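You operate a simulated robot arm through the tools that you are given. There is no shell and no other tool.

You are at the controls of a simulated robot arm. One attempt, no reset.

Task
Put the brass cylinder on the steel table away on the top of the steel workbench. Take the radiator cap marked "spare" from the shelf under the table and put it on the black mat. Count the dust trays on the steel table, then put as many of the pressure switches from the steel table on the red drip tray. Fetch the jar that says "SET 1" from the steel table and stand it on the ledge of the day tank. Put the 10 MICRON filter element from the steel table on the top of the day tank and the 2 MICRON filter element on the blue mat. Lift the clear cover open. Do these in any order. Set down upright: brass cylinder, pressure switch, jar, filter element.

It is judged by the outcome, as a careful person would: the job done as asked, and still so three seconds after it is handed in. It fails if anything else is knocked over, pushed out of place, dropped, spilled or broken. Lids that push on must go on centred and level and be pressed home; caps that screw on are set level and turned clockwise until they are tight.

Robot
A 7-joint arm with a three-finger gripper on a trunk, on a base that drives. Base frame: it is fixed to the floor where the robot stands at the start and does not move with it; the origin is under the middle of the robot, x ahead of it, y to its left, z up; the surface under the hand at the start is at about z = 0.8. Lengths are in m, angles in rad, forces in N, time in s.
With the tool pointing down near the work surface it reaches from about 0.1 to 0.88 m from the robot's upright axis, wherever it stands. Its first joint turns from -2.897 to 2.897 rad. Places, roughly: black mat [0.4, 0, 0.8]; blue mat (26x22 cm) [0.4, -1.94, 0.86]; brass cylinder [0.5, -0.25, 0.75]; clear cover [-2.8, -4.1, 1.3]; dust tray [0.5, 0, 0.75]; filter element [0.5, -0.75, 1]; jar [0.75, 0.5, 0.75]; ledge of the day tank [-0.1, 2.2, 0.6]; pressure switch [0.75, 0.5, 0.75]; radiator cap [0.5, -0.5, 0.25]; red drip tray (20x25x4 cm) [0.7, 0.2, 0.8]; top of the day tank (22x36 cm) [0.32, 2.3, 1.34]; top of the steel workbench [-4.6, 2.1, 0.9]. Payload 2.94 kg.
The tool frame sits at the grasp point between the pads (the TCP): z along the fingers, y along the line on which they close. The tips reach 0.03 m beyond it. The gripper opens to 0.132 m. The gripper's body begins 0.107 m behind the TCP.
Orientation is told as [roll, pitch, yaw] about the base's x, y, z axes, in that order, counted from this pose: with the fingers straight down and closing along the base's y, the tool's x points along the base's -x, its y along +y and its z along -z.

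Tools
- The arm moves only by the tool drive_tool. Its argument "plan" is a list that holds one entry, the list of rows, each a list of 7 numbers: the shift along the base's x, y, z in m, then the turn, a rotation vector about the base's x, y, z in rad, then the gripper command, from -1 (shut) to 1 (fully open), values between in proportion. In form: [[[tx, ty, tz, rx, ry, rz, hand], ...]]. A call has 1 to 20 rows; each row is the pose to reach, as a shift and turn from the pose commanded when the call began. Rows are played at 5 a second. More than 0.05 m and 0.15 rad between two rows, or a gripper value outside its range, and nothing of the call is played. Where a pose cannot be reached the arm comes as near as it can. A force on the tool above 40 N (or 10 N above the force at the start of the call, whichever is more), or a blocked arm, ends the call early, and 0.2 s more pass. Each finger halts on what it meets, pressing with about 27 N; the grip force reading is that of the motor and also rises with nothing between the fingers. The clock runs only during rows and for 0.2 s after the last one: add rows that repeat a pose to give the fingers time. It gives the time, the measured TCP pose, the force on the tool (base axes), the opening and the grip force at its end, in the units of the frame above (readings bear some noise), with the torque about the TCP (base axes, N m) and any sound that the robot's microphone picked up.
- Cameras (640 x 400 px; columns grow to the right, rows downward): "scene" is now at [0.0256, 0.1737, 1.7494]; the picture's right is [-0.33, -0.94, 0.00], its down [-0.83, 0.29, -0.47] and it looks along [0.45, -0.16, -0.88] (base axes); focal length 276 px, centre (320, 200). "wrist" rides on the gripper at [0.072, 0.003, -0.144] in the tool frame; the picture's right is [-0.04, 1.00, 0.00], its down [-0.88, -0.04, -0.48] and it looks along [-0.47, -0.02, 0.88] (tool axes); focal length 256 px, centre (320, 200). There is no depth. A picture from a camera that has moved, and an enlarged one, comes with that camera's place and axes in the base frame and with its lens. The place of the scene camera against the robot may be out by one fixed shift of up to 0.012 m in any direction.
- capture(camera): a new picture of that camera. The clock stands still meanwhile.
- slide_trunk(by): slides the trunk up (or, below 0, down) by that many m; the arm and the scene camera ride with it, the base frame stays. It gives what a move gives, with no picture.
- drive_base(legs): drives the robot by 1 to 6 legs, each [ahead, left, turn to the left] in m, m and rad, along the robot's own axes; the way and the turn of a leg run together, so that a leg with both is an arc; at most 1.5 m and 3.142 rad a leg. The arm and the cameras ride along, it lands a little off, and it stops where it bumps. It gives what a move gives.
- turn_head(pan, tilt): turns the head with the scene camera to pan (to the left, within 2.496 rad either way) and tilt (down, from -0.506 to 1.204), counted from straight ahead of the robot. It gives what a move gives.
- inspect(camera, box): a new picture of the part [left, top, right, bottom] of that camera's present view, enlarged. The clock stands still meanwhile.
- job_done(): hands the job in; it is judged then, once.

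Nothing tells you exact positions but the pictures and the camera data. Unless the task says otherwise, let go and move clear before handing in.

The tools are called by a JSON object that holds its "op" and its "data". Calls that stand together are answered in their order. drive_tool: Moves the arm, as the interface text tells. Its arguments: {"type":"object","properties":{"plan":{"type":"array","items":{"type":"array","items":{"type":"array","items":{"type":"number"}}}}},"required":["plan"]} The other tools are called the same way: slide_trunk (by) slides the trunk up or down; drive_base (legs) drives the base; turn_head (pan, tilt) turns the head that bears the scene camera; capture (camera) takes a picture; inspect (camera, box) takes an enlarged picture of a part of a camera's view; job_done () hands the job in.

At the start:

```text
time_s: 0.0
tcp_pos: [0.5725, -0.2969, 1.1056]
ee_rot: [0.0, 0.0, 0.003]
ft_force: [0.2, -0.8, -0.8]
wrist_torque: [0.01, 0.01, 0.01]
width: 0.1322
grip_force: 0.1
trunk travel left (down, up): [-0.275, 0.265]
robot x, y, heading: [-0.0026, -0.0007, -0.002]
head pan, tilt: [-0.34, 1.075]
```

scene: 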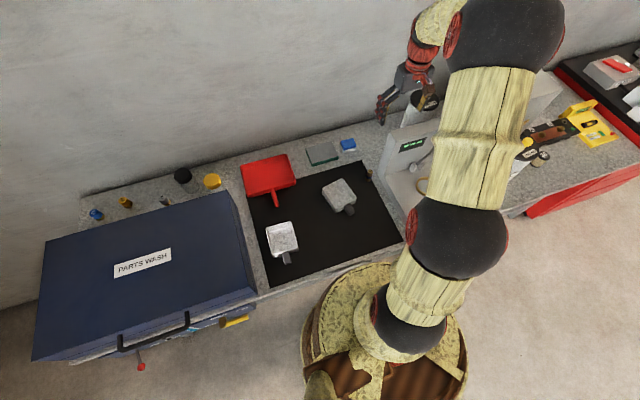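
wrist: 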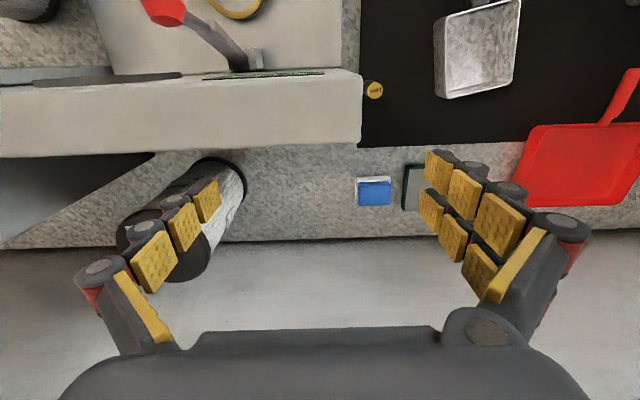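

I see a grey table with a black mat, a red tray, a "PARTS WASH" box and some small items behind it. I'll look around before I move anything.

{"op": "inspect", "data": {"camera": "scene", "box": [60, 120, 420, 345]}}

{"op": "inspect", "data": {"camera": "scene", "box": [360, 30, 640, 205]}}

{"op": "inspect", "data": {"camera": "wrist", "box": [0, 0, 640, 400]}}

```text
1.78 times, centred on (240, 232) of scene
camera zoom: at [0.0256, 0.1737, 1.7494], right [-0.33, -0.94, 0.0], down [-0.83, 0.29, -0.47], along [0.45, -0.16, -0.88], focal length 491 px, centre (462, 142)
```

zoom: 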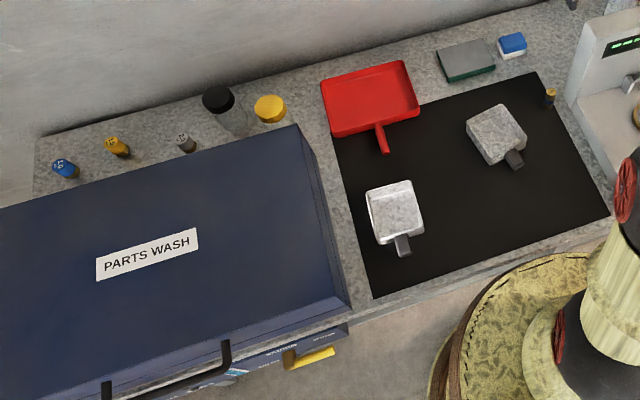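

```text
2.29 times, centred on (500, 118) of scene
camera zoom: at [0.0256, 0.1737, 1.7494], right [-0.33, -0.94, 0.0], down [-0.83, 0.29, -0.47], along [0.45, -0.16, -0.88], focal length 632 px, centre (-91, 389)
```

zoom: 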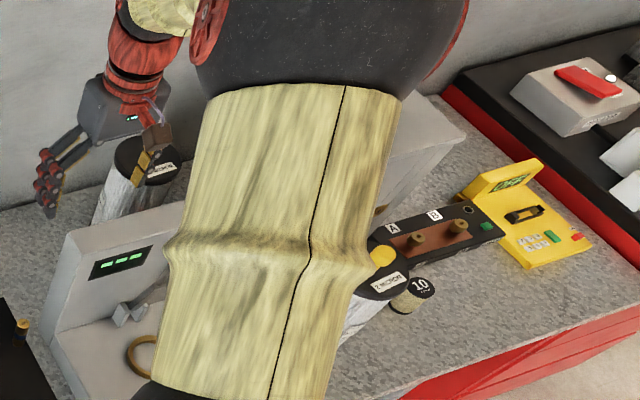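

```text
1.00 times, centred on (320, 200) of wrist (not enlarged: the box is as wide or as high as the picture)
camera zoom: at [0.4987, -0.2936, 1.2478], right [0.04, 1.0, 0.0], down [0.88, -0.04, 0.48], along [0.47, -0.02, -0.88], focal length 256 px, centre (320, 200)
```

zoom: 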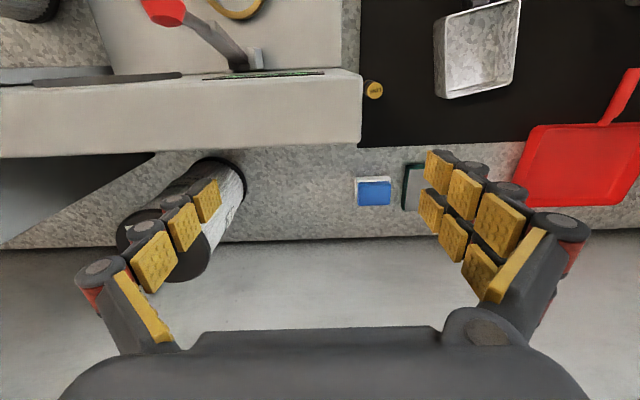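

I'll pan the head to survey the whole table and the surroundings.

{"op": "turn_head", "data": {"pan": -0.9, "tilt": 0.8}}

{"op": "capture", "data": {"camera": "scene"}}

{"op": "turn_head", "data": {"pan": 0.3, "tilt": 0.8}}

{"op": "capture", "data": {"camera": "scene"}}

{"op": "turn_head", "data": {"pan": 1.4, "tilt": 0.4}}

{"op": "capture", "data": {"camera": "scene"}}

{"op": "turn_head", "data": {"pan": 2.4, "tilt": 0.3}}

{"op": "capture", "data": {"camera": "scene"}}

{"op": "turn_head", "data": {"pan": -1.5, "tilt": 0.4}}

{"op": "capture", "data": {"camera": "scene"}}

{"op": "turn_head", "data": {"pan": -2.4, "tilt": 0.3}}

{"op": "capture", "data": {"camera": "scene"}}

```text
time_s: 1.0
tcp_pos: [0.571, -0.2974, 1.1051]
ee_rot: [0.0, 0.0, 0.0]
ft_force: [0.8, 1.1, 0.3]
wrist_torque: [0.0, 0.01, -0.02]
width: 0.1319
grip_force: 0.1
trunk travel left (down, up): [-0.275, 0.265]
robot x, y, heading: [-0.0009, -0.0011, 0.0]
head pan, tilt: [-0.901, 0.799]
```

```text
taken
camera scene: at [0.0147, 0.1322, 1.7695], right [-0.78, -0.62, 0.0], down [-0.45, 0.56, -0.7], along [0.43, -0.55, -0.72], focal length 276 px, centre (320, 200)
```

scene: 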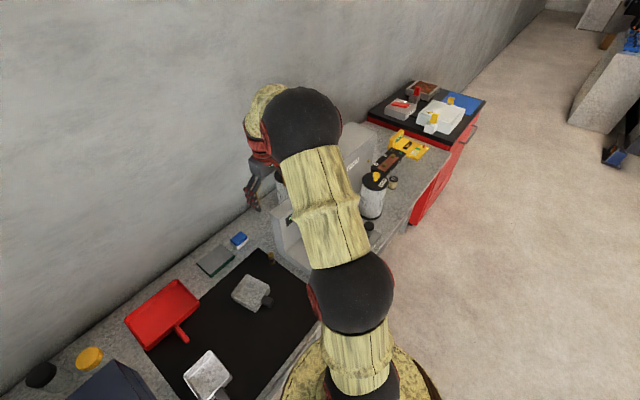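

```text
time_s: 2.4
tcp_pos: [0.5717, -0.2968, 1.1049]
ee_rot: [0.0, 0.002, 0.0]
ft_force: [-0.1, 0.4, 0.2]
wrist_torque: [-0.02, 0.02, 0.0]
width: 0.132
grip_force: 0.2
trunk travel left (down, up): [-0.275, 0.265]
robot x, y, heading: [-0.0004, -0.0013, 0.004]
head pan, tilt: [0.3, 0.799]
```

```text
taken
camera scene: at [0.0417, 0.2192, 1.7696], right [0.29, -0.96, 0.0], down [-0.69, -0.21, -0.7], along [0.67, 0.21, -0.72], focal length 276 px, centre (320, 200)
```

scene: 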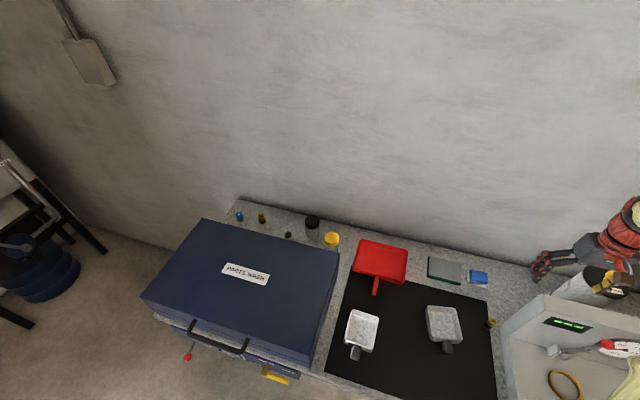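

```text
time_s: 3.7
tcp_pos: [0.5712, -0.2968, 1.1049]
ee_rot: [0.001, 0.001, -0.001]
ft_force: [0.6, -0.2, 0.8]
wrist_torque: [0.0, 0.01, 0.04]
width: 0.1321
grip_force: 0.1
trunk travel left (down, up): [-0.275, 0.265]
robot x, y, heading: [0.0004, -0.0013, 0.007]
head pan, tilt: [1.4, 0.4]
```

```text
taken
camera scene: at [-0.0196, 0.2866, 1.8047], right [0.99, -0.17, 0.0], down [-0.07, -0.38, -0.92], along [0.16, 0.91, -0.39], focal length 276 px, centre (320, 200)
```

scene: 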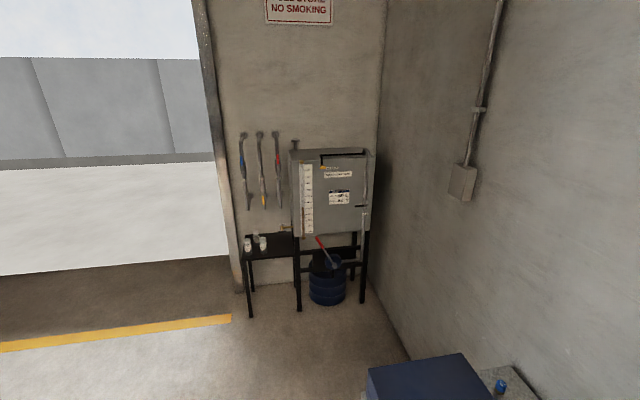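

```text
time_s: 5.0
tcp_pos: [0.572, -0.2976, 1.1044]
ee_rot: [-0.001, -0.001, 0.0]
ft_force: [-0.3, 1.0, 0.2]
wrist_torque: [-0.01, -0.03, 0.03]
width: 0.132
grip_force: 0.1
trunk travel left (down, up): [-0.275, 0.265]
robot x, y, heading: [-0.0007, 0.0011, 0.001]
head pan, tilt: [2.4, 0.3]
```

```text
taken
camera scene: at [-0.1042, 0.2585, 1.814], right [0.68, 0.74, 0.0], down [0.22, -0.2, -0.96], along [-0.7, 0.65, -0.3], focal length 276 px, centre (320, 200)
```

scene: 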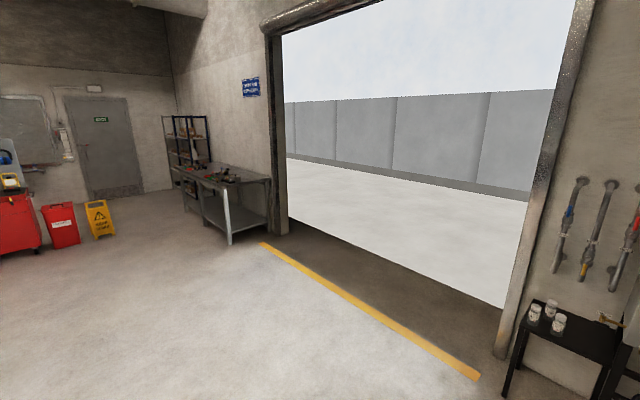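

```text
time_s: 8.2
tcp_pos: [0.5723, -0.2979, 1.1051]
ee_rot: [0.0, 0.0, -0.001]
ft_force: [-0.4, 0.0, 0.5]
wrist_torque: [-0.02, -0.01, 0.01]
width: 0.1323
grip_force: 0.0
trunk travel left (down, up): [-0.275, 0.265]
robot x, y, heading: [0.0005, 0.0016, 0.003]
head pan, tilt: [-1.499, 0.4]
```

```text
taken
camera scene: at [-0.0288, 0.103, 1.8047], right [-1.0, -0.07, 0.0], down [-0.03, 0.39, -0.92], along [0.07, -0.92, -0.39], focal length 276 px, centre (320, 200)
```

scene: 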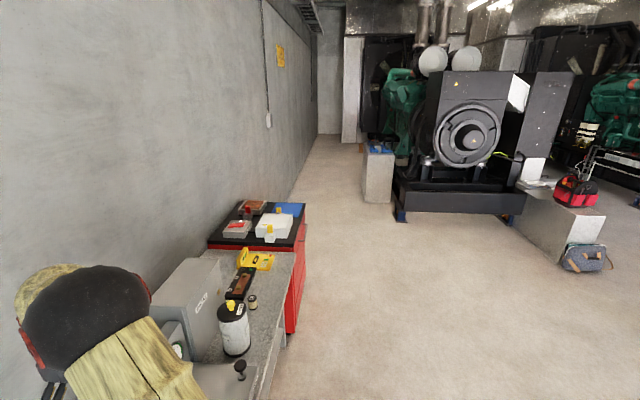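

```text
time_s: 9.4
tcp_pos: [0.5714, -0.296, 1.1036]
ee_rot: [0.001, 0.001, 0.0]
ft_force: [0.2, 0.5, -0.4]
wrist_torque: [0.01, 0.0, 0.0]
width: 0.132
grip_force: 0.0
trunk travel left (down, up): [-0.275, 0.265]
robot x, y, heading: [0.0, 0.0038, 0.003]
head pan, tilt: [-2.4, 0.3]
```

```text
taken
camera scene: at [-0.1042, 0.1322, 1.814], right [-0.68, 0.74, 0.0], down [0.22, 0.2, -0.96], along [-0.7, -0.65, -0.3], focal length 276 px, centre (320, 200)
```

scene: 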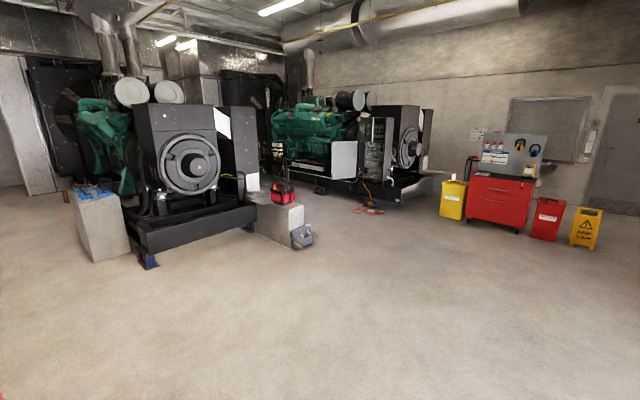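

The room is large. I'll zoom in on the individual regions for details and labels.

{"op": "turn_head", "data": {"pan": 0.3, "tilt": 0.9}}

{"op": "inspect", "data": {"camera": "scene", "box": [200, 140, 360, 240]}}

{"op": "inspect", "data": {"camera": "scene", "box": [340, 180, 500, 280]}}

{"op": "inspect", "data": {"camera": "scene", "box": [480, 180, 640, 280]}}

{"op": "turn_head", "data": {"pan": -1.4, "tilt": 0.8}}

{"op": "capture", "data": {"camera": "scene"}}

{"op": "inspect", "data": {"camera": "scene", "box": [160, 60, 360, 185]}}

{"op": "inspect", "data": {"camera": "scene", "box": [160, 160, 360, 285]}}

```text
time_s: 11.8
tcp_pos: [0.5724, -0.2975, 1.1042]
ee_rot: [0.0, 0.001, 0.0]
ft_force: [-0.2, 0.5, 0.5]
wrist_torque: [0.0, 0.0, 0.0]
width: 0.1317
grip_force: 0.0
trunk travel left (down, up): [-0.275, 0.265]
robot x, y, heading: [0.0023, -0.0027, -0.001]
head pan, tilt: [0.3, 0.901]
```

```text
4.00 times, centred on (280, 190) of scene
camera zoom: at [0.0367, 0.2177, 1.7617], right [0.3, -0.96, 0.0], down [-0.75, -0.23, -0.62], along [0.59, 0.18, -0.78], focal length 1105 px, centre (480, 240)
```

zoom: 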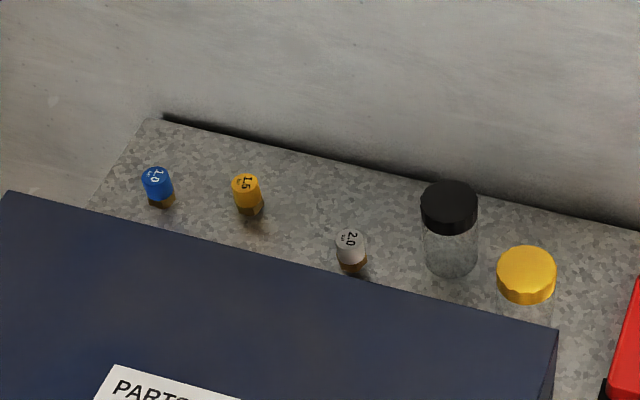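

```text
4.00 times, centred on (420, 230) of scene
camera zoom: at [0.0367, 0.2177, 1.7617], right [0.3, -0.96, 0.0], down [-0.75, -0.23, -0.62], along [0.59, 0.18, -0.78], focal length 1105 px, centre (-80, 80)
```

zoom: 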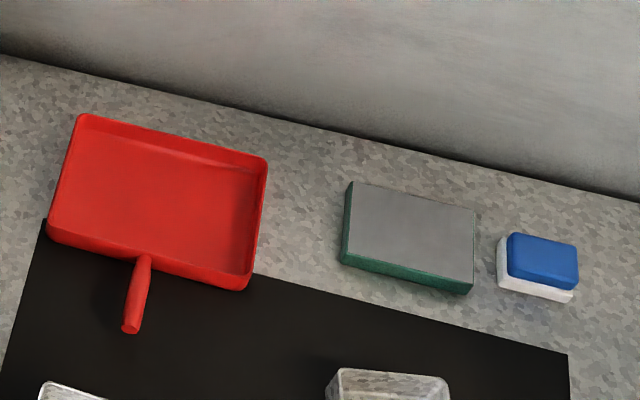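

```text
4.00 times, centred on (560, 230) of scene
camera zoom: at [0.0367, 0.2177, 1.7617], right [0.3, -0.96, 0.0], down [-0.75, -0.23, -0.62], along [0.59, 0.18, -0.78], focal length 1105 px, centre (-640, 80)
```

zoom: 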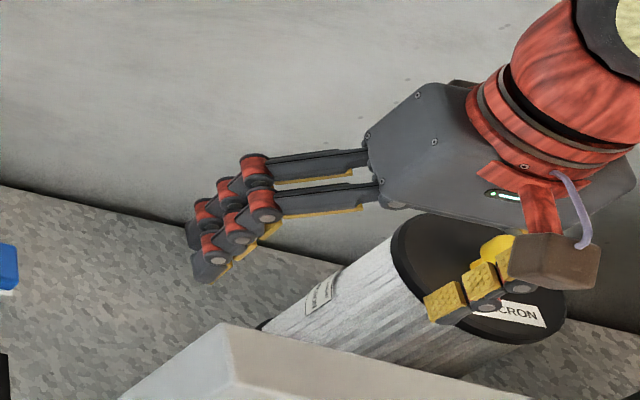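

```text
time_s: 13.5
tcp_pos: [0.5717, -0.2965, 1.1051]
ee_rot: [0.0, 0.001, -0.001]
ft_force: [0.0, 0.3, 0.5]
wrist_torque: [0.0, 0.03, 0.01]
width: 0.1321
grip_force: 0.1
trunk travel left (down, up): [-0.275, 0.265]
robot x, y, heading: [0.001, 0.0028, -0.001]
head pan, tilt: [-1.4, 0.799]
```

```text
taken
camera scene: at [-0.0216, 0.1159, 1.7696], right [-0.99, -0.17, 0.0], down [-0.12, 0.71, -0.7], along [0.12, -0.69, -0.72], focal length 276 px, centre (320, 200)
```

scene: 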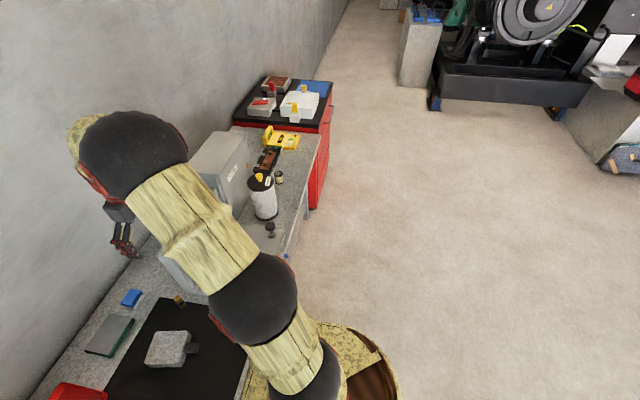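

```text
3.20 times, centred on (260, 122) of scene
camera zoom: at [-0.0216, 0.1159, 1.7696], right [-0.99, -0.17, 0.0], down [-0.12, 0.71, -0.7], along [0.12, -0.69, -0.72], focal length 884 px, centre (512, 448)
```

zoom: 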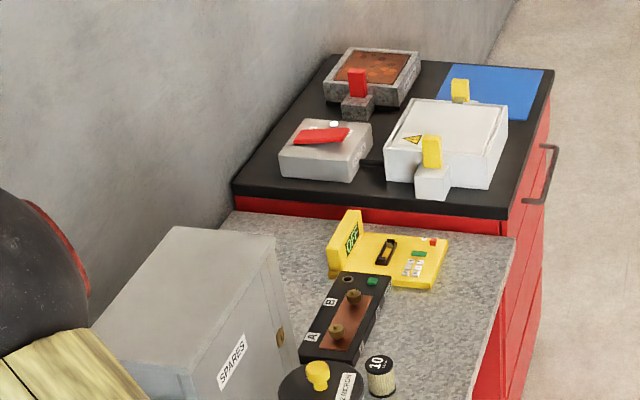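

```text
3.20 times, centred on (260, 222) of scene
camera zoom: at [-0.0216, 0.1159, 1.7696], right [-0.99, -0.17, 0.0], down [-0.12, 0.71, -0.7], along [0.12, -0.69, -0.72], focal length 884 px, centre (512, 128)
```

zoom: 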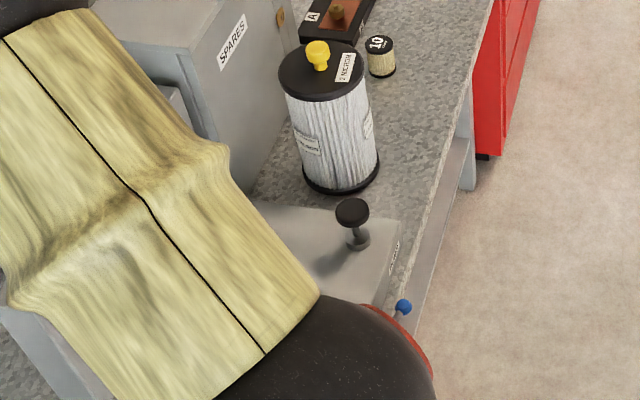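

The jars and three switches (1.0, 1.5, 2.0) stand behind the parts washer, and two filter elements stand to the right. I'll raise the trunk and back off for unobstructed views.

{"op": "slide_trunk", "data": {"by": 0.25}}

{"op": "drive_base", "data": {"legs": [[-0.6, 0, 0]]}}

{"op": "turn_head", "data": {"pan": -0.6, "tilt": 0.7}}

{"op": "capture", "data": {"camera": "scene"}}

{"op": "turn_head", "data": {"pan": 0.3, "tilt": 0.7}}

{"op": "capture", "data": {"camera": "scene"}}

{"op": "capture", "data": {"camera": "wrist"}}

```text
time_s: 16.1
tcp_pos: [0.5719, -0.2978, 1.355]
ee_rot: [0.002, -0.001, 0.001]
ft_force: [0.9, 0.0, -0.4]
wrist_torque: [0.02, -0.03, -0.04]
width: 0.1317
grip_force: 0.1
trunk travel left (down, up): [-0.525, 0.015]
robot x, y, heading: [-0.0021, 0.0036, 0.003]
head pan, tilt: [-1.4, 0.799]
```

```text
time_s: 19.5
tcp_pos: [-0.0397, -0.2995, 1.3549]
ee_rot: [-0.001, 0.0, -0.007]
ft_force: [-0.6, 0.4, -0.2]
wrist_torque: [0.01, -0.02, 0.02]
width: 0.132
grip_force: 0.1
trunk travel left (down, up): [-0.525, 0.015]
robot x, y, heading: [-0.6055, 0.0039, -0.007]
head pan, tilt: [-1.4, 0.799]
```

```text
time_s: 20.6
tcp_pos: [-0.0383, -0.3004, 1.3548]
ee_rot: [0.001, -0.001, -0.007]
ft_force: [-0.5, 0.2, -0.3]
wrist_torque: [0.03, 0.01, -0.01]
width: 0.1321
grip_force: 0.0
trunk travel left (down, up): [-0.525, 0.015]
robot x, y, heading: [-0.6089, 0.0032, -0.006]
head pan, tilt: [-0.6, 0.7]
```

```text
taken
camera scene: at [-0.5716, 0.1493, 2.0278], right [-0.57, -0.82, 0.0], down [-0.53, 0.37, -0.76], along [0.63, -0.44, -0.64], focal length 276 px, centre (320, 200)
```

scene: 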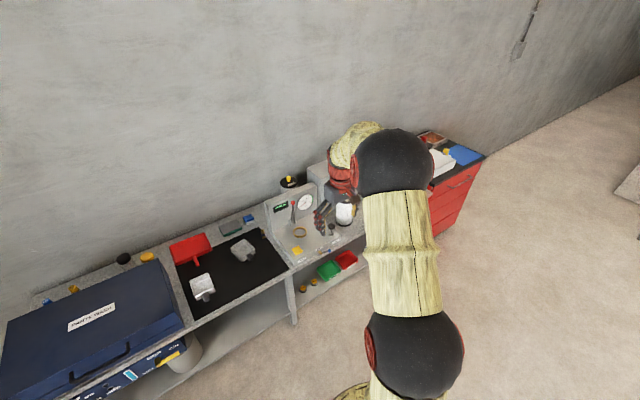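

```text
time_s: 21.8
tcp_pos: [-0.0382, -0.2991, 1.354]
ee_rot: [0.001, -0.001, -0.008]
ft_force: [0.2, -0.1, 1.2]
wrist_torque: [-0.01, 0.05, 0.01]
width: 0.132
grip_force: 0.0
trunk travel left (down, up): [-0.525, 0.015]
robot x, y, heading: [-0.6028, -0.0025, -0.005]
head pan, tilt: [0.3, 0.7]
```

```text
taken
camera scene: at [-0.56, 0.2223, 2.0278], right [0.29, -0.96, 0.0], down [-0.62, -0.19, -0.76], along [0.73, 0.22, -0.64], focal length 276 px, centre (320, 200)
```

scene: 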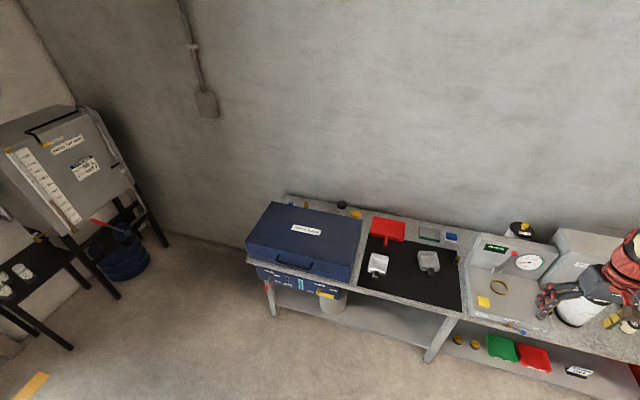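

```text
taken
camera wrist: at [-0.1111, -0.2952, 1.4979], right [0.05, 1.0, 0.0], down [0.88, -0.04, 0.48], along [0.47, -0.02, -0.88], focal length 256 px, centre (320, 200)
```

wrist: 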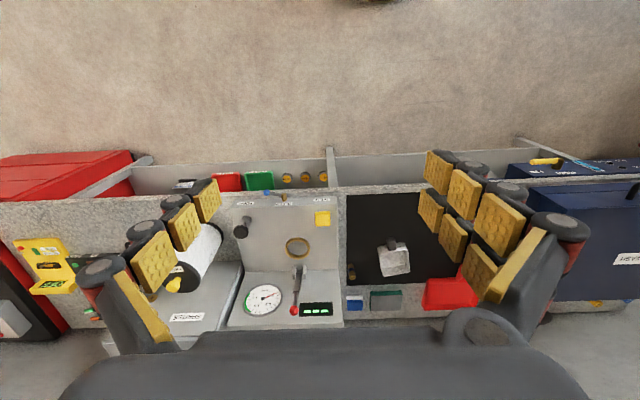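

The shelf shows caps and coloured bins; I'll zoom in on these.

{"op": "inspect", "data": {"camera": "wrist", "box": [150, 140, 350, 265]}}

{"op": "inspect", "data": {"camera": "wrist", "box": [330, 180, 490, 320]}}

{"op": "inspect", "data": {"camera": "scene", "box": [360, 300, 640, 400]}}

{"op": "inspect", "data": {"camera": "scene", "box": [440, 200, 640, 325]}}

{"op": "inspect", "data": {"camera": "scene", "box": [0, 80, 200, 330]}}

{"op": "inspect", "data": {"camera": "scene", "box": [240, 180, 480, 330]}}

```text
3.20 times, centred on (250, 202) of wrist
camera zoom: at [-0.1111, -0.2952, 1.4979], right [0.05, 1.0, 0.0], down [0.88, -0.04, 0.48], along [0.47, -0.02, -0.88], focal length 819 px, centre (544, 192)
```

zoom: 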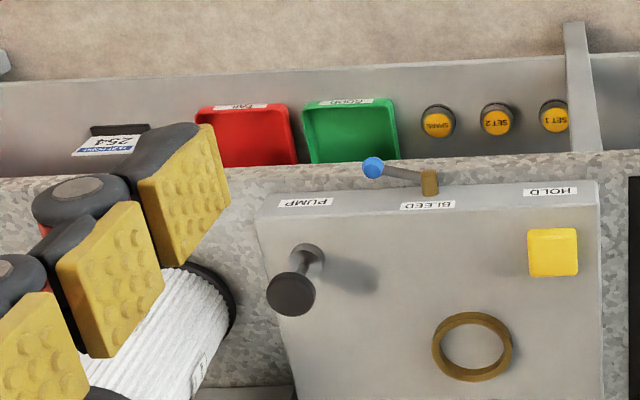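

```text
2.86 times, centred on (410, 250) of wrist
camera zoom: at [-0.1111, -0.2952, 1.4979], right [0.05, 1.0, 0.0], down [0.88, -0.04, 0.48], along [0.47, -0.02, -0.88], focal length 731 px, centre (63, 57)
```

zoom: 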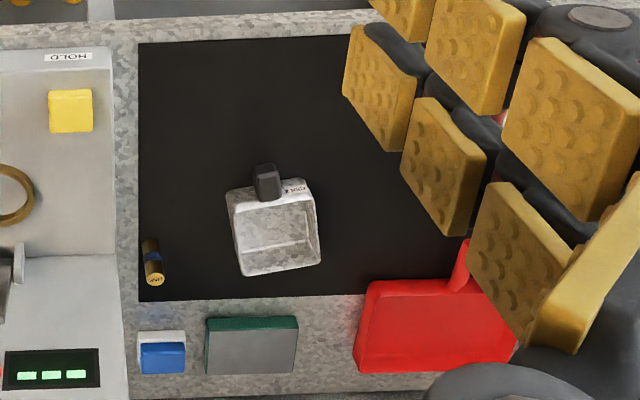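

```text
2.29 times, centred on (500, 350) of scene
camera zoom: at [-0.56, 0.2223, 2.0278], right [0.29, -0.96, 0.0], down [-0.62, -0.19, -0.76], along [0.73, 0.22, -0.64], focal length 632 px, centre (-91, -143)
```

zoom: 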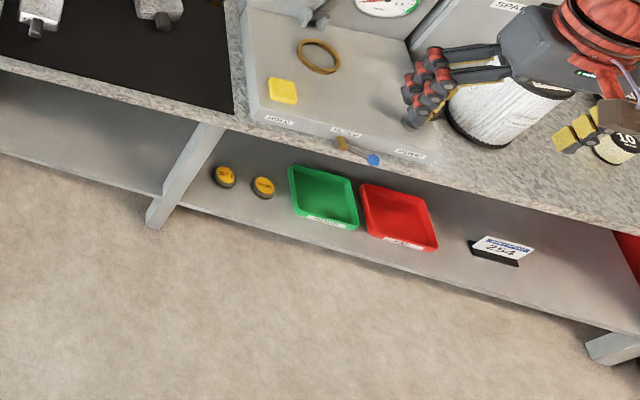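

```text
3.20 times, centred on (540, 262) of scene
camera zoom: at [-0.56, 0.2223, 2.0278], right [0.29, -0.96, 0.0], down [-0.62, -0.19, -0.76], along [0.73, 0.22, -0.64], focal length 884 px, centre (-384, 0)
```

zoom: 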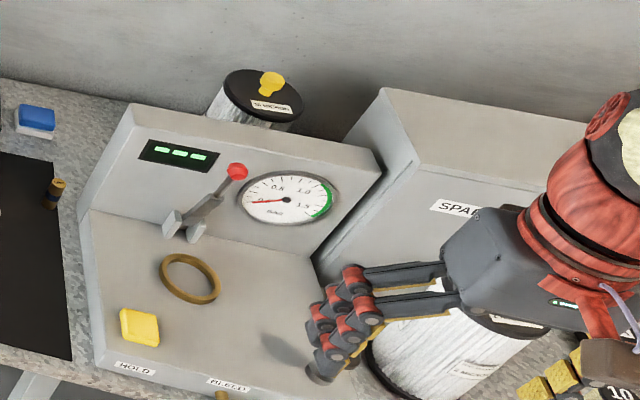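

```text
1.60 times, centred on (100, 205) of scene
camera zoom: at [-0.56, 0.2223, 2.0278], right [0.29, -0.96, 0.0], down [-0.62, -0.19, -0.76], along [0.73, 0.22, -0.64], focal length 442 px, centre (672, 192)
```

zoom: 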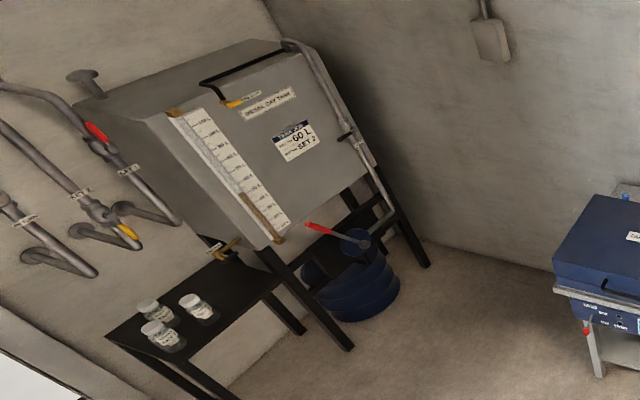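

```text
2.67 times, centred on (360, 255) of scene
camera zoom: at [-0.56, 0.2223, 2.0278], right [0.29, -0.96, 0.0], down [-0.62, -0.19, -0.76], along [0.73, 0.22, -0.64], focal length 737 px, centre (213, 53)
```

zoom: 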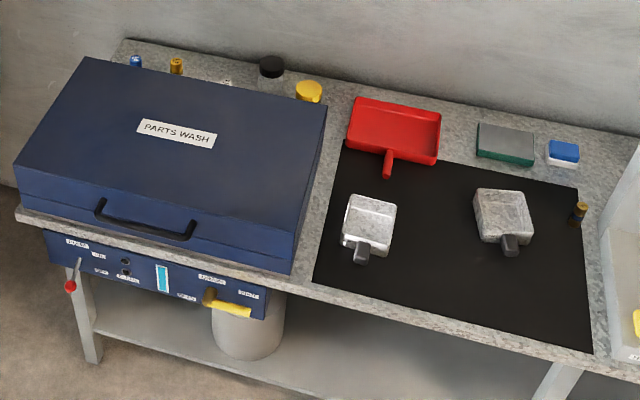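

I'll zoom harder on labels from here.

{"op": "inspect", "data": {"camera": "wrist", "box": [340, 230, 420, 280]}}

{"op": "inspect", "data": {"camera": "scene", "box": [360, 245, 480, 295]}}

{"op": "inspect", "data": {"camera": "scene", "box": [320, 190, 400, 240]}}

{"op": "turn_head", "data": {"pan": -0.75, "tilt": 0.6}}

{"op": "capture", "data": {"camera": "scene"}}

{"op": "inspect", "data": {"camera": "scene", "box": [180, 180, 340, 280]}}

```text
8.00 times, centred on (380, 255) of wrist
camera zoom: at [-0.1111, -0.2952, 1.4979], right [0.05, 1.0, 0.0], down [0.88, -0.04, 0.48], along [0.47, -0.02, -0.88], focal length 2048 px, centre (-160, -240)
```

zoom: 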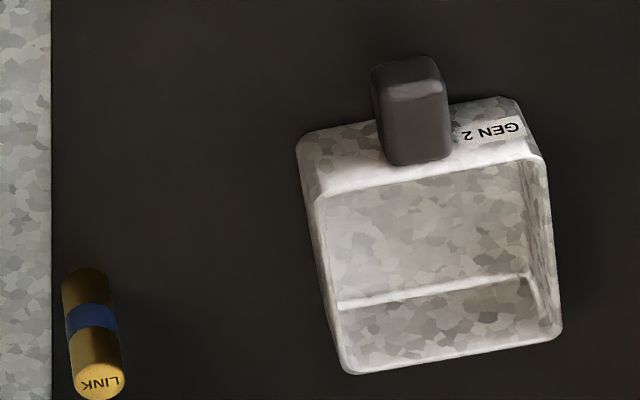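

```text
5.33 times, centred on (420, 270) of scene
camera zoom: at [-0.56, 0.2223, 2.0278], right [0.29, -0.96, 0.0], down [-0.62, -0.19, -0.76], along [0.73, 0.22, -0.64], focal length 1474 px, centre (-213, -173)
```

zoom: 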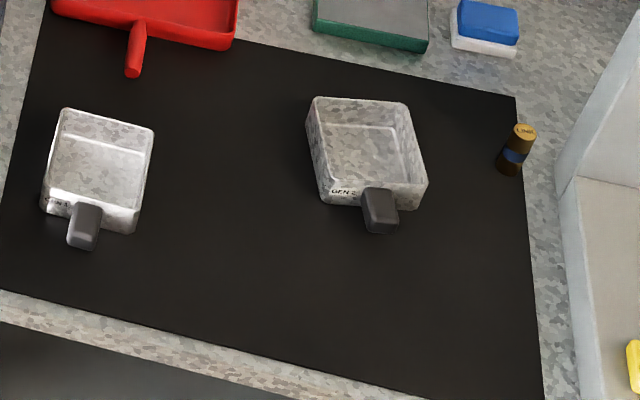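

```text
8.00 times, centred on (360, 215) of scene
camera zoom: at [-0.56, 0.2223, 2.0278], right [0.29, -0.96, 0.0], down [-0.62, -0.19, -0.76], along [0.73, 0.22, -0.64], focal length 2210 px, centre (0, 80)
```

zoom: 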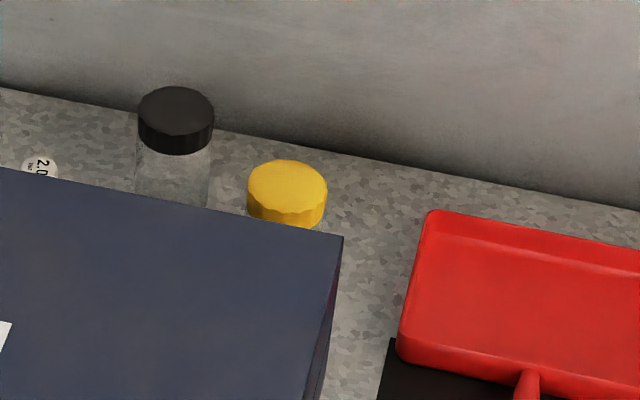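

```text
time_s: 23.1
tcp_pos: [-0.0378, -0.2999, 1.3543]
ee_rot: [0.0, 0.0, -0.008]
ft_force: [0.4, 0.4, -0.3]
wrist_torque: [0.0, -0.03, 0.01]
width: 0.1321
grip_force: 0.0
trunk travel left (down, up): [-0.525, 0.015]
robot x, y, heading: [-0.6089, 0.0021, -0.005]
head pan, tilt: [-0.75, 0.6]
```

```text
taken
camera scene: at [-0.5771, 0.1372, 2.0364], right [-0.69, -0.73, 0.0], down [-0.41, 0.39, -0.82], along [0.6, -0.57, -0.57], focal length 276 px, centre (320, 200)
```

scene: 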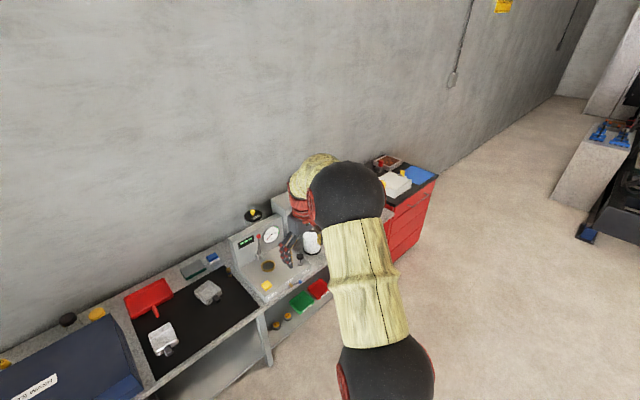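

```text
4.00 times, centred on (260, 230) of scene
camera zoom: at [-0.5771, 0.1372, 2.0364], right [-0.69, -0.73, 0.0], down [-0.41, 0.39, -0.82], along [0.6, -0.57, -0.57], focal length 1105 px, centre (560, 80)
```

zoom: 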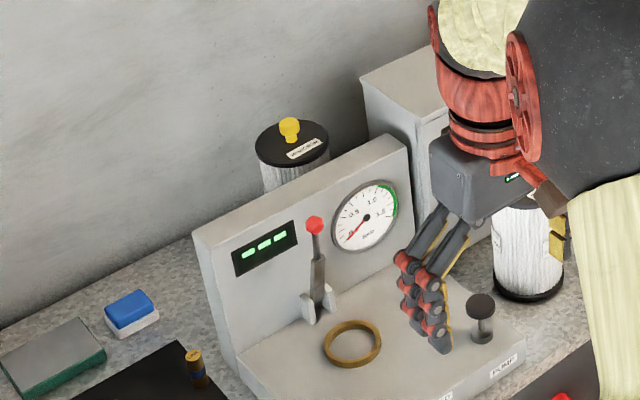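

I count two dust trays so far, GEN 1 and GEN 2. I'll check the robot's own footprint, then drive left to look behind the washer.

{"op": "turn_head", "data": {"pan": 0.6, "tilt": 1.2}}

{"op": "capture", "data": {"camera": "scene"}}

{"op": "drive_base", "data": {"legs": [[0, 0.6, 0]]}}

{"op": "turn_head", "data": {"pan": 0.1, "tilt": 0.7}}

{"op": "capture", "data": {"camera": "scene"}}

{"op": "capture", "data": {"camera": "wrist"}}

```text
time_s: 24.6
tcp_pos: [-0.0377, -0.2984, 1.3546]
ee_rot: [0.001, -0.002, -0.006]
ft_force: [-0.4, 0.7, 0.1]
wrist_torque: [0.03, 0.03, 0.0]
width: 0.1319
grip_force: 0.1
trunk travel left (down, up): [-0.525, 0.015]
robot x, y, heading: [-0.6056, 0.0056, -0.003]
head pan, tilt: [0.6, 1.201]
```

```text
taken
camera scene: at [-0.5949, 0.2291, 1.9919], right [0.56, -0.83, 0.0], down [-0.77, -0.52, -0.36], along [0.3, 0.2, -0.93], focal length 276 px, centre (320, 200)
```

scene: 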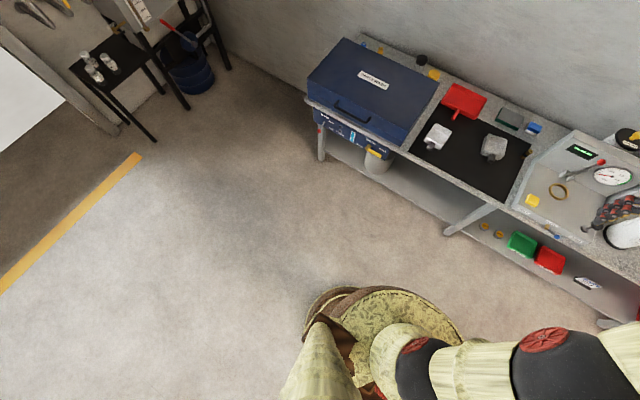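

```text
time_s: 28.0
tcp_pos: [-0.0333, 0.2992, 1.3551]
ee_rot: [0.001, 0.001, -0.007]
ft_force: [-0.4, 0.2, -0.1]
wrist_torque: [0.01, 0.02, 0.0]
width: 0.1319
grip_force: 0.1
trunk travel left (down, up): [-0.525, 0.015]
robot x, y, heading: [-0.6044, 0.6022, -0.001]
head pan, tilt: [0.6, 1.201]
```

```text
time_s: 28.9
tcp_pos: [-0.0343, 0.2996, 1.3537]
ee_rot: [0.0, 0.001, -0.007]
ft_force: [-0.3, 0.5, -0.1]
wrist_torque: [0.01, 0.01, 0.02]
width: 0.1323
grip_force: 0.0
trunk travel left (down, up): [-0.525, 0.015]
robot x, y, heading: [-0.6008, 0.5989, -0.009]
head pan, tilt: [0.099, 0.7]
```

```text
taken
camera scene: at [-0.5526, 0.8044, 2.0277], right [0.09, -1.0, 0.0], down [-0.64, -0.06, -0.76], along [0.76, 0.07, -0.65], focal length 276 px, centre (320, 200)
```

scene: 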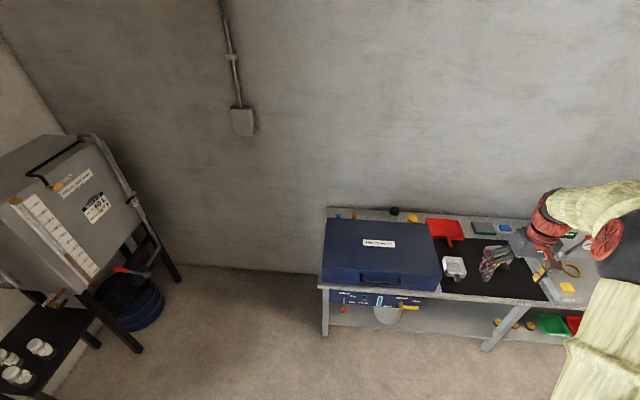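

```text
taken
camera wrist: at [-0.1064, 0.3039, 1.4979], right [0.05, 1.0, 0.0], down [0.88, -0.04, 0.48], along [0.47, -0.02, -0.88], focal length 256 px, centre (320, 200)
```

wrist: 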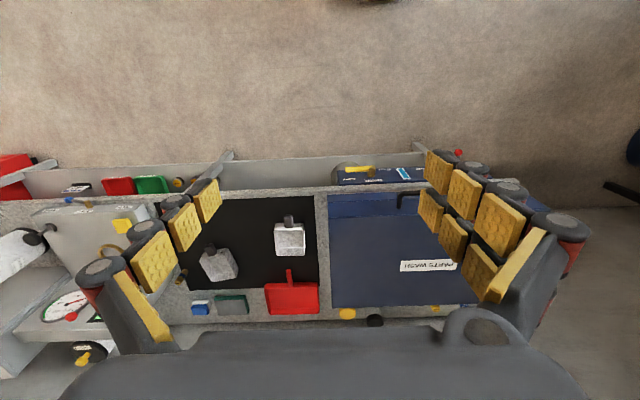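

The base looks roughly 0.2–0.3 m in radius and the table front edge is near x≈0.19. I'll drive forward at y≈0.85 so the wrist camera looks behind the washer.

{"op": "drive_base", "data": {"legs": [[0, 0.25, 0], [0.56, 0, 0]]}}

{"op": "capture", "data": {"camera": "wrist"}}

{"op": "inspect", "data": {"camera": "wrist", "box": [200, 130, 440, 280]}}

{"op": "turn_head", "data": {"pan": -0.2, "tilt": 0.9}}

{"op": "capture", "data": {"camera": "scene"}}

```text
time_s: 33.5
tcp_pos: [0.5259, 0.541, 1.3543]
ee_rot: [0.001, 0.001, -0.011]
ft_force: [-0.4, 0.2, -0.5]
wrist_torque: [0.0, 0.01, -0.01]
width: 0.132
grip_force: 0.1
trunk travel left (down, up): [-0.525, 0.015]
robot x, y, heading: [-0.0434, 0.8426, -0.012]
head pan, tilt: [0.099, 0.7]
```

```text
taken
camera wrist: at [0.4533, 0.5452, 1.4975], right [0.05, 1.0, 0.0], down [0.88, -0.05, 0.47], along [0.47, -0.03, -0.88], focal length 256 px, centre (320, 200)
```

wrist: 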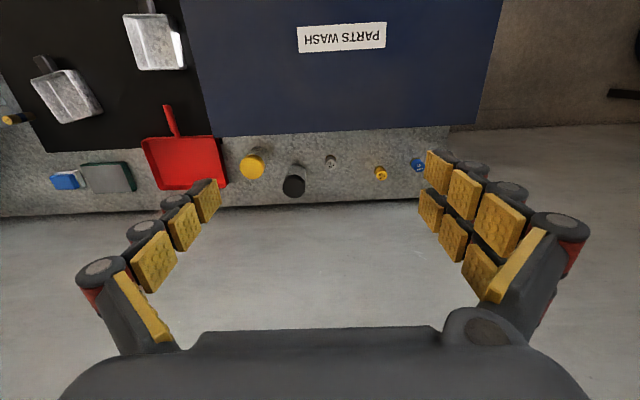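

```text
2.67 times, centred on (320, 205) of wrist
camera zoom: at [0.4533, 0.5452, 1.4975], right [0.05, 1.0, 0.0], down [0.88, -0.05, 0.47], along [0.47, -0.03, -0.88], focal length 683 px, centre (320, 187)
```

zoom: 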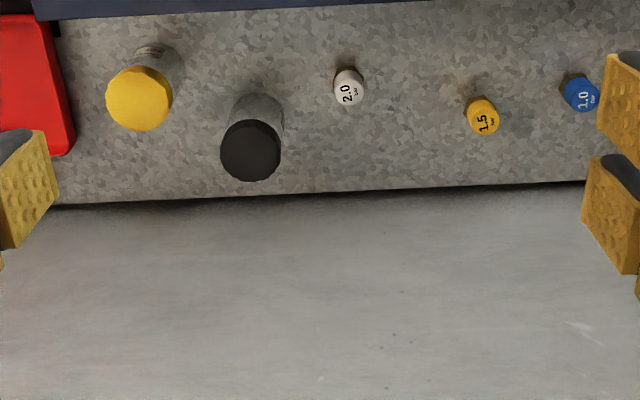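

```text
time_s: 34.4
tcp_pos: [0.5267, 0.5401, 1.3541]
ee_rot: [-0.002, 0.0, -0.011]
ft_force: [1.0, -0.1, -0.5]
wrist_torque: [0.0, 0.02, 0.0]
width: 0.1319
grip_force: 0.1
trunk travel left (down, up): [-0.525, 0.015]
robot x, y, heading: [-0.0422, 0.8416, -0.012]
head pan, tilt: [-0.201, 0.901]
```

```text
taken
camera scene: at [-0.0028, 1.0236, 2.0117], right [-0.21, -0.98, 0.0], down [-0.77, 0.16, -0.62], along [0.61, -0.13, -0.78], focal length 276 px, centre (320, 200)
```

scene: 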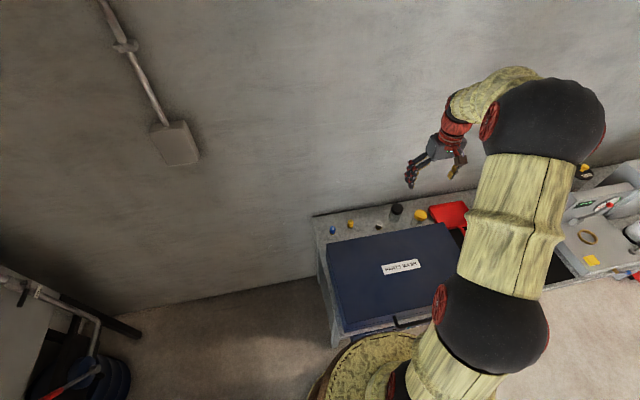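

{"op": "inspect", "data": {"camera": "wrist", "box": [230, 130, 330, 210]}}

{"op": "inspect", "data": {"camera": "wrist", "box": [110, 0, 210, 80]}}

```text
5.00 times, centred on (280, 170) of wrist
camera zoom: at [0.4526, 0.5452, 1.4978], right [0.05, 1.0, 0.0], down [0.88, -0.05, 0.48], along [0.47, -0.03, -0.88], focal length 1280 px, centre (520, 350)
```

zoom: 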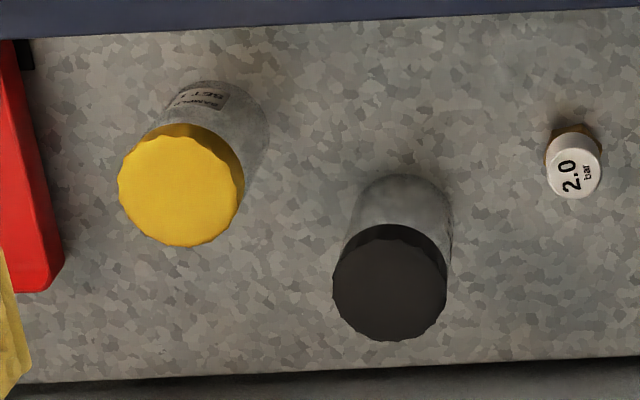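

```text
5.00 times, centred on (160, 40) of wrist
camera zoom: at [0.4526, 0.5452, 1.4978], right [0.05, 1.0, 0.0], down [0.88, -0.05, 0.48], along [0.47, -0.03, -0.88], focal length 1280 px, centre (1120, 1000)
```

zoom: 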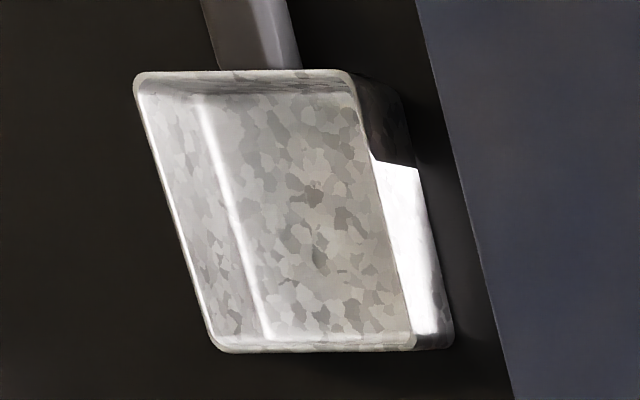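

The yellow-lid jar has a label reading "SAMPLE SET ?". I'll move closer to read it.

{"op": "drive_tool", "data": {"plan": [[[0, -0.04, 0, 0, 0, 0, 1], [0, -0.08, 0, 0, 0, 0, 1], [-0.02, -0.12, 0, 0, 0, 0, 1], [-0.04, -0.14, 0, 0, -0.1, 0, 1], [-0.06, -0.14, 0, 0, -0.2, 0, 1], [-0.08, -0.14, 0, 0, -0.3, 0, 1], [-0.1, -0.14, 0, 0, -0.4, 0, 1], [-0.1, -0.14, 0, 0, -0.4, 0, 1]]]}}

{"op": "capture", "data": {"camera": "wrist"}}

```text
time_s: 36.1
tcp_pos: [0.425, 0.3997, 1.3543]
ee_rot: [0.007, -0.398, -0.011]
ft_force: [-0.6, 0.6, 0.3]
wrist_torque: [0.01, 0.02, 0.0]
width: 0.1321
grip_force: 0.1
trunk travel left (down, up): [-0.525, 0.015]
robot x, y, heading: [-0.0401, 0.8434, -0.008]
head pan, tilt: [-0.201, 0.901]
```

```text
taken
camera wrist: at [0.3028, 0.405, 1.4579], right [0.05, 1.0, 0.02], down [0.62, -0.05, 0.78], along [0.78, -0.02, -0.63], focal length 256 px, centre (320, 200)
```

wrist: 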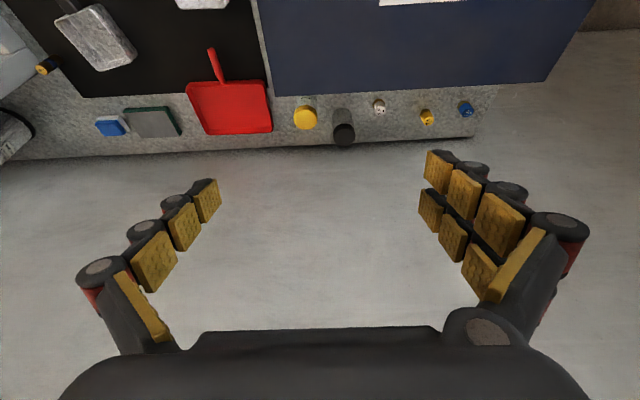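

{"op": "slide_trunk", "data": {"by": -0.2}}

{"op": "capture", "data": {"camera": "wrist"}}

{"op": "inspect", "data": {"camera": "wrist", "box": [260, 60, 420, 160]}}

```text
time_s: 38.3
tcp_pos: [0.4252, 0.3997, 1.1552]
ee_rot: [0.003, -0.399, -0.011]
ft_force: [-0.3, -0.4, -0.7]
wrist_torque: [0.01, -0.01, 0.0]
width: 0.1319
grip_force: 0.1
trunk travel left (down, up): [-0.325, 0.215]
robot x, y, heading: [-0.0448, 0.8457, -0.015]
head pan, tilt: [-0.201, 0.901]
```

```text
taken
camera wrist: at [0.302, 0.4052, 1.2589], right [0.05, 1.0, 0.02], down [0.62, -0.05, 0.78], along [0.78, -0.03, -0.63], focal length 256 px, centre (320, 200)
```

wrist: 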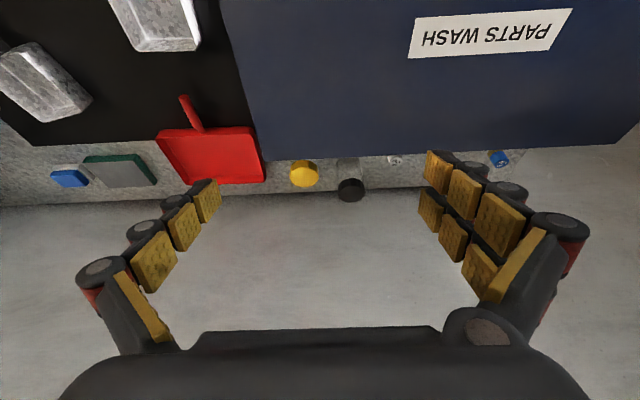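

```text
4.00 times, centred on (340, 110) of wrist
camera zoom: at [0.302, 0.4052, 1.2589], right [0.05, 1.0, 0.02], down [0.62, -0.05, 0.78], along [0.78, -0.03, -0.63], focal length 1024 px, centre (240, 560)
```

zoom: 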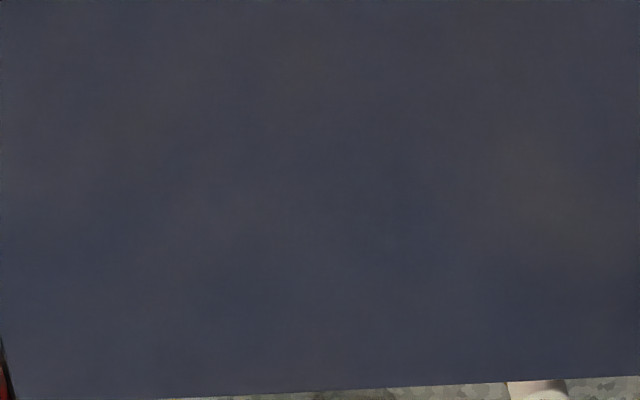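

The washer blocks the label at this angle; I'll come back upright further over the jars and look down.

{"op": "drive_tool", "data": {"plan": [[[0.03, 0, 0.02, 0, 0.1, 0, 1], [0.06, -0.01, 0.02, 0, 0.2, 0, 1], [0.1, -0.02, 0.02, 0, 0.3, 0, 1], [0.14, -0.03, 0.02, 0, 0.4, 0, 1], [0.17, -0.04, 0, 0, 0.4, 0, 1], [0.17, -0.04, 0, 0, 0.4, 0, 1]]]}}

{"op": "capture", "data": {"camera": "wrist"}}

{"op": "inspect", "data": {"camera": "wrist", "box": [280, 90, 440, 190]}}

```text
time_s: 39.7
tcp_pos: [0.5955, 0.3619, 1.1542]
ee_rot: [0.0, 0.0, -0.012]
ft_force: [-0.1, -1.0, 0.6]
wrist_torque: [0.02, 0.0, -0.01]
width: 0.1318
grip_force: 0.1
trunk travel left (down, up): [-0.325, 0.215]
robot x, y, heading: [-0.0431, 0.8457, -0.011]
head pan, tilt: [-0.201, 0.901]
```

```text
taken
camera wrist: at [0.5228, 0.366, 1.2987], right [0.05, 1.0, 0.0], down [0.88, -0.05, 0.48], along [0.47, -0.03, -0.88], focal length 256 px, centre (320, 200)
```

wrist: 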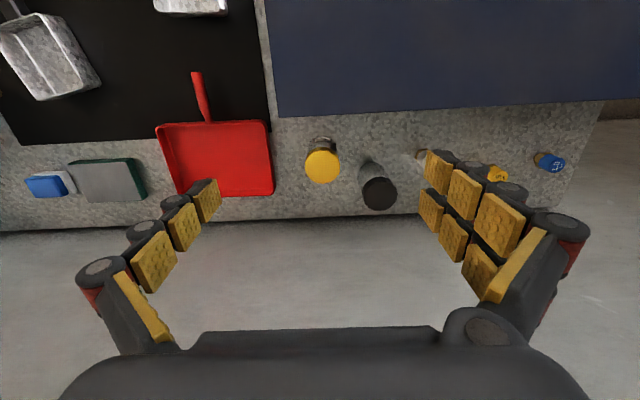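

```text
4.00 times, centred on (360, 140) of wrist
camera zoom: at [0.5228, 0.366, 1.2987], right [0.05, 1.0, 0.0], down [0.88, -0.05, 0.48], along [0.47, -0.03, -0.88], focal length 1024 px, centre (160, 440)
```

zoom: 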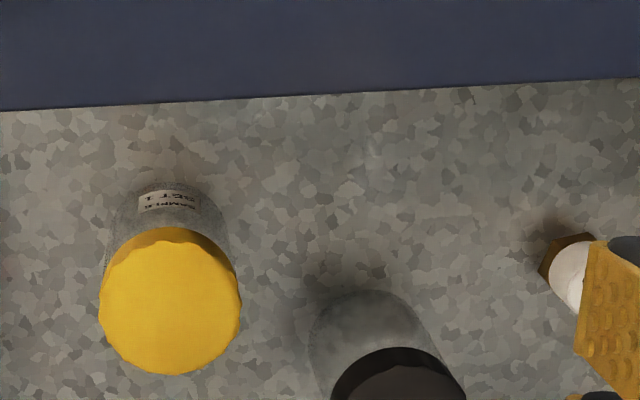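

{"op": "inspect", "data": {"camera": "wrist", "box": [305, 132, 345, 157]}}

{"op": "inspect", "data": {"camera": "scene", "box": [300, 180, 480, 260]}}

```text
16.00 times, centred on (325, 144) of wrist
camera zoom: at [0.5228, 0.366, 1.2987], right [0.05, 1.0, 0.0], down [0.88, -0.05, 0.48], along [0.47, -0.03, -0.88], focal length 4096 px, centre (240, 1088)
```

zoom: 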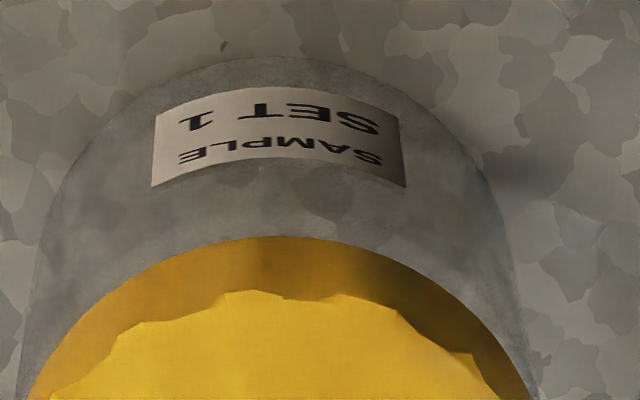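

```text
3.56 times, centred on (390, 220) of scene
camera zoom: at [-0.0034, 1.0237, 1.8117], right [-0.21, -0.98, 0.0], down [-0.77, 0.16, -0.62], along [0.61, -0.13, -0.78], focal length 982 px, centre (71, 129)
```

zoom: 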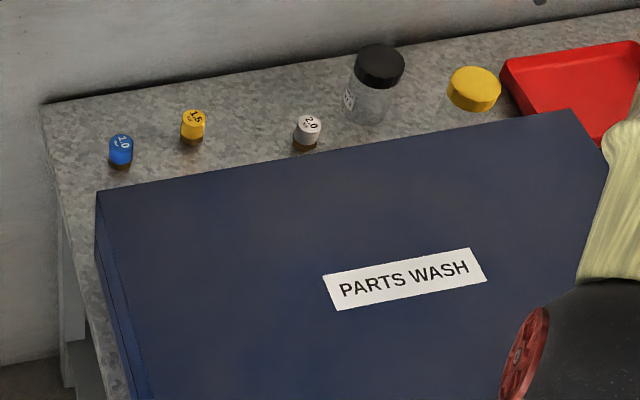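

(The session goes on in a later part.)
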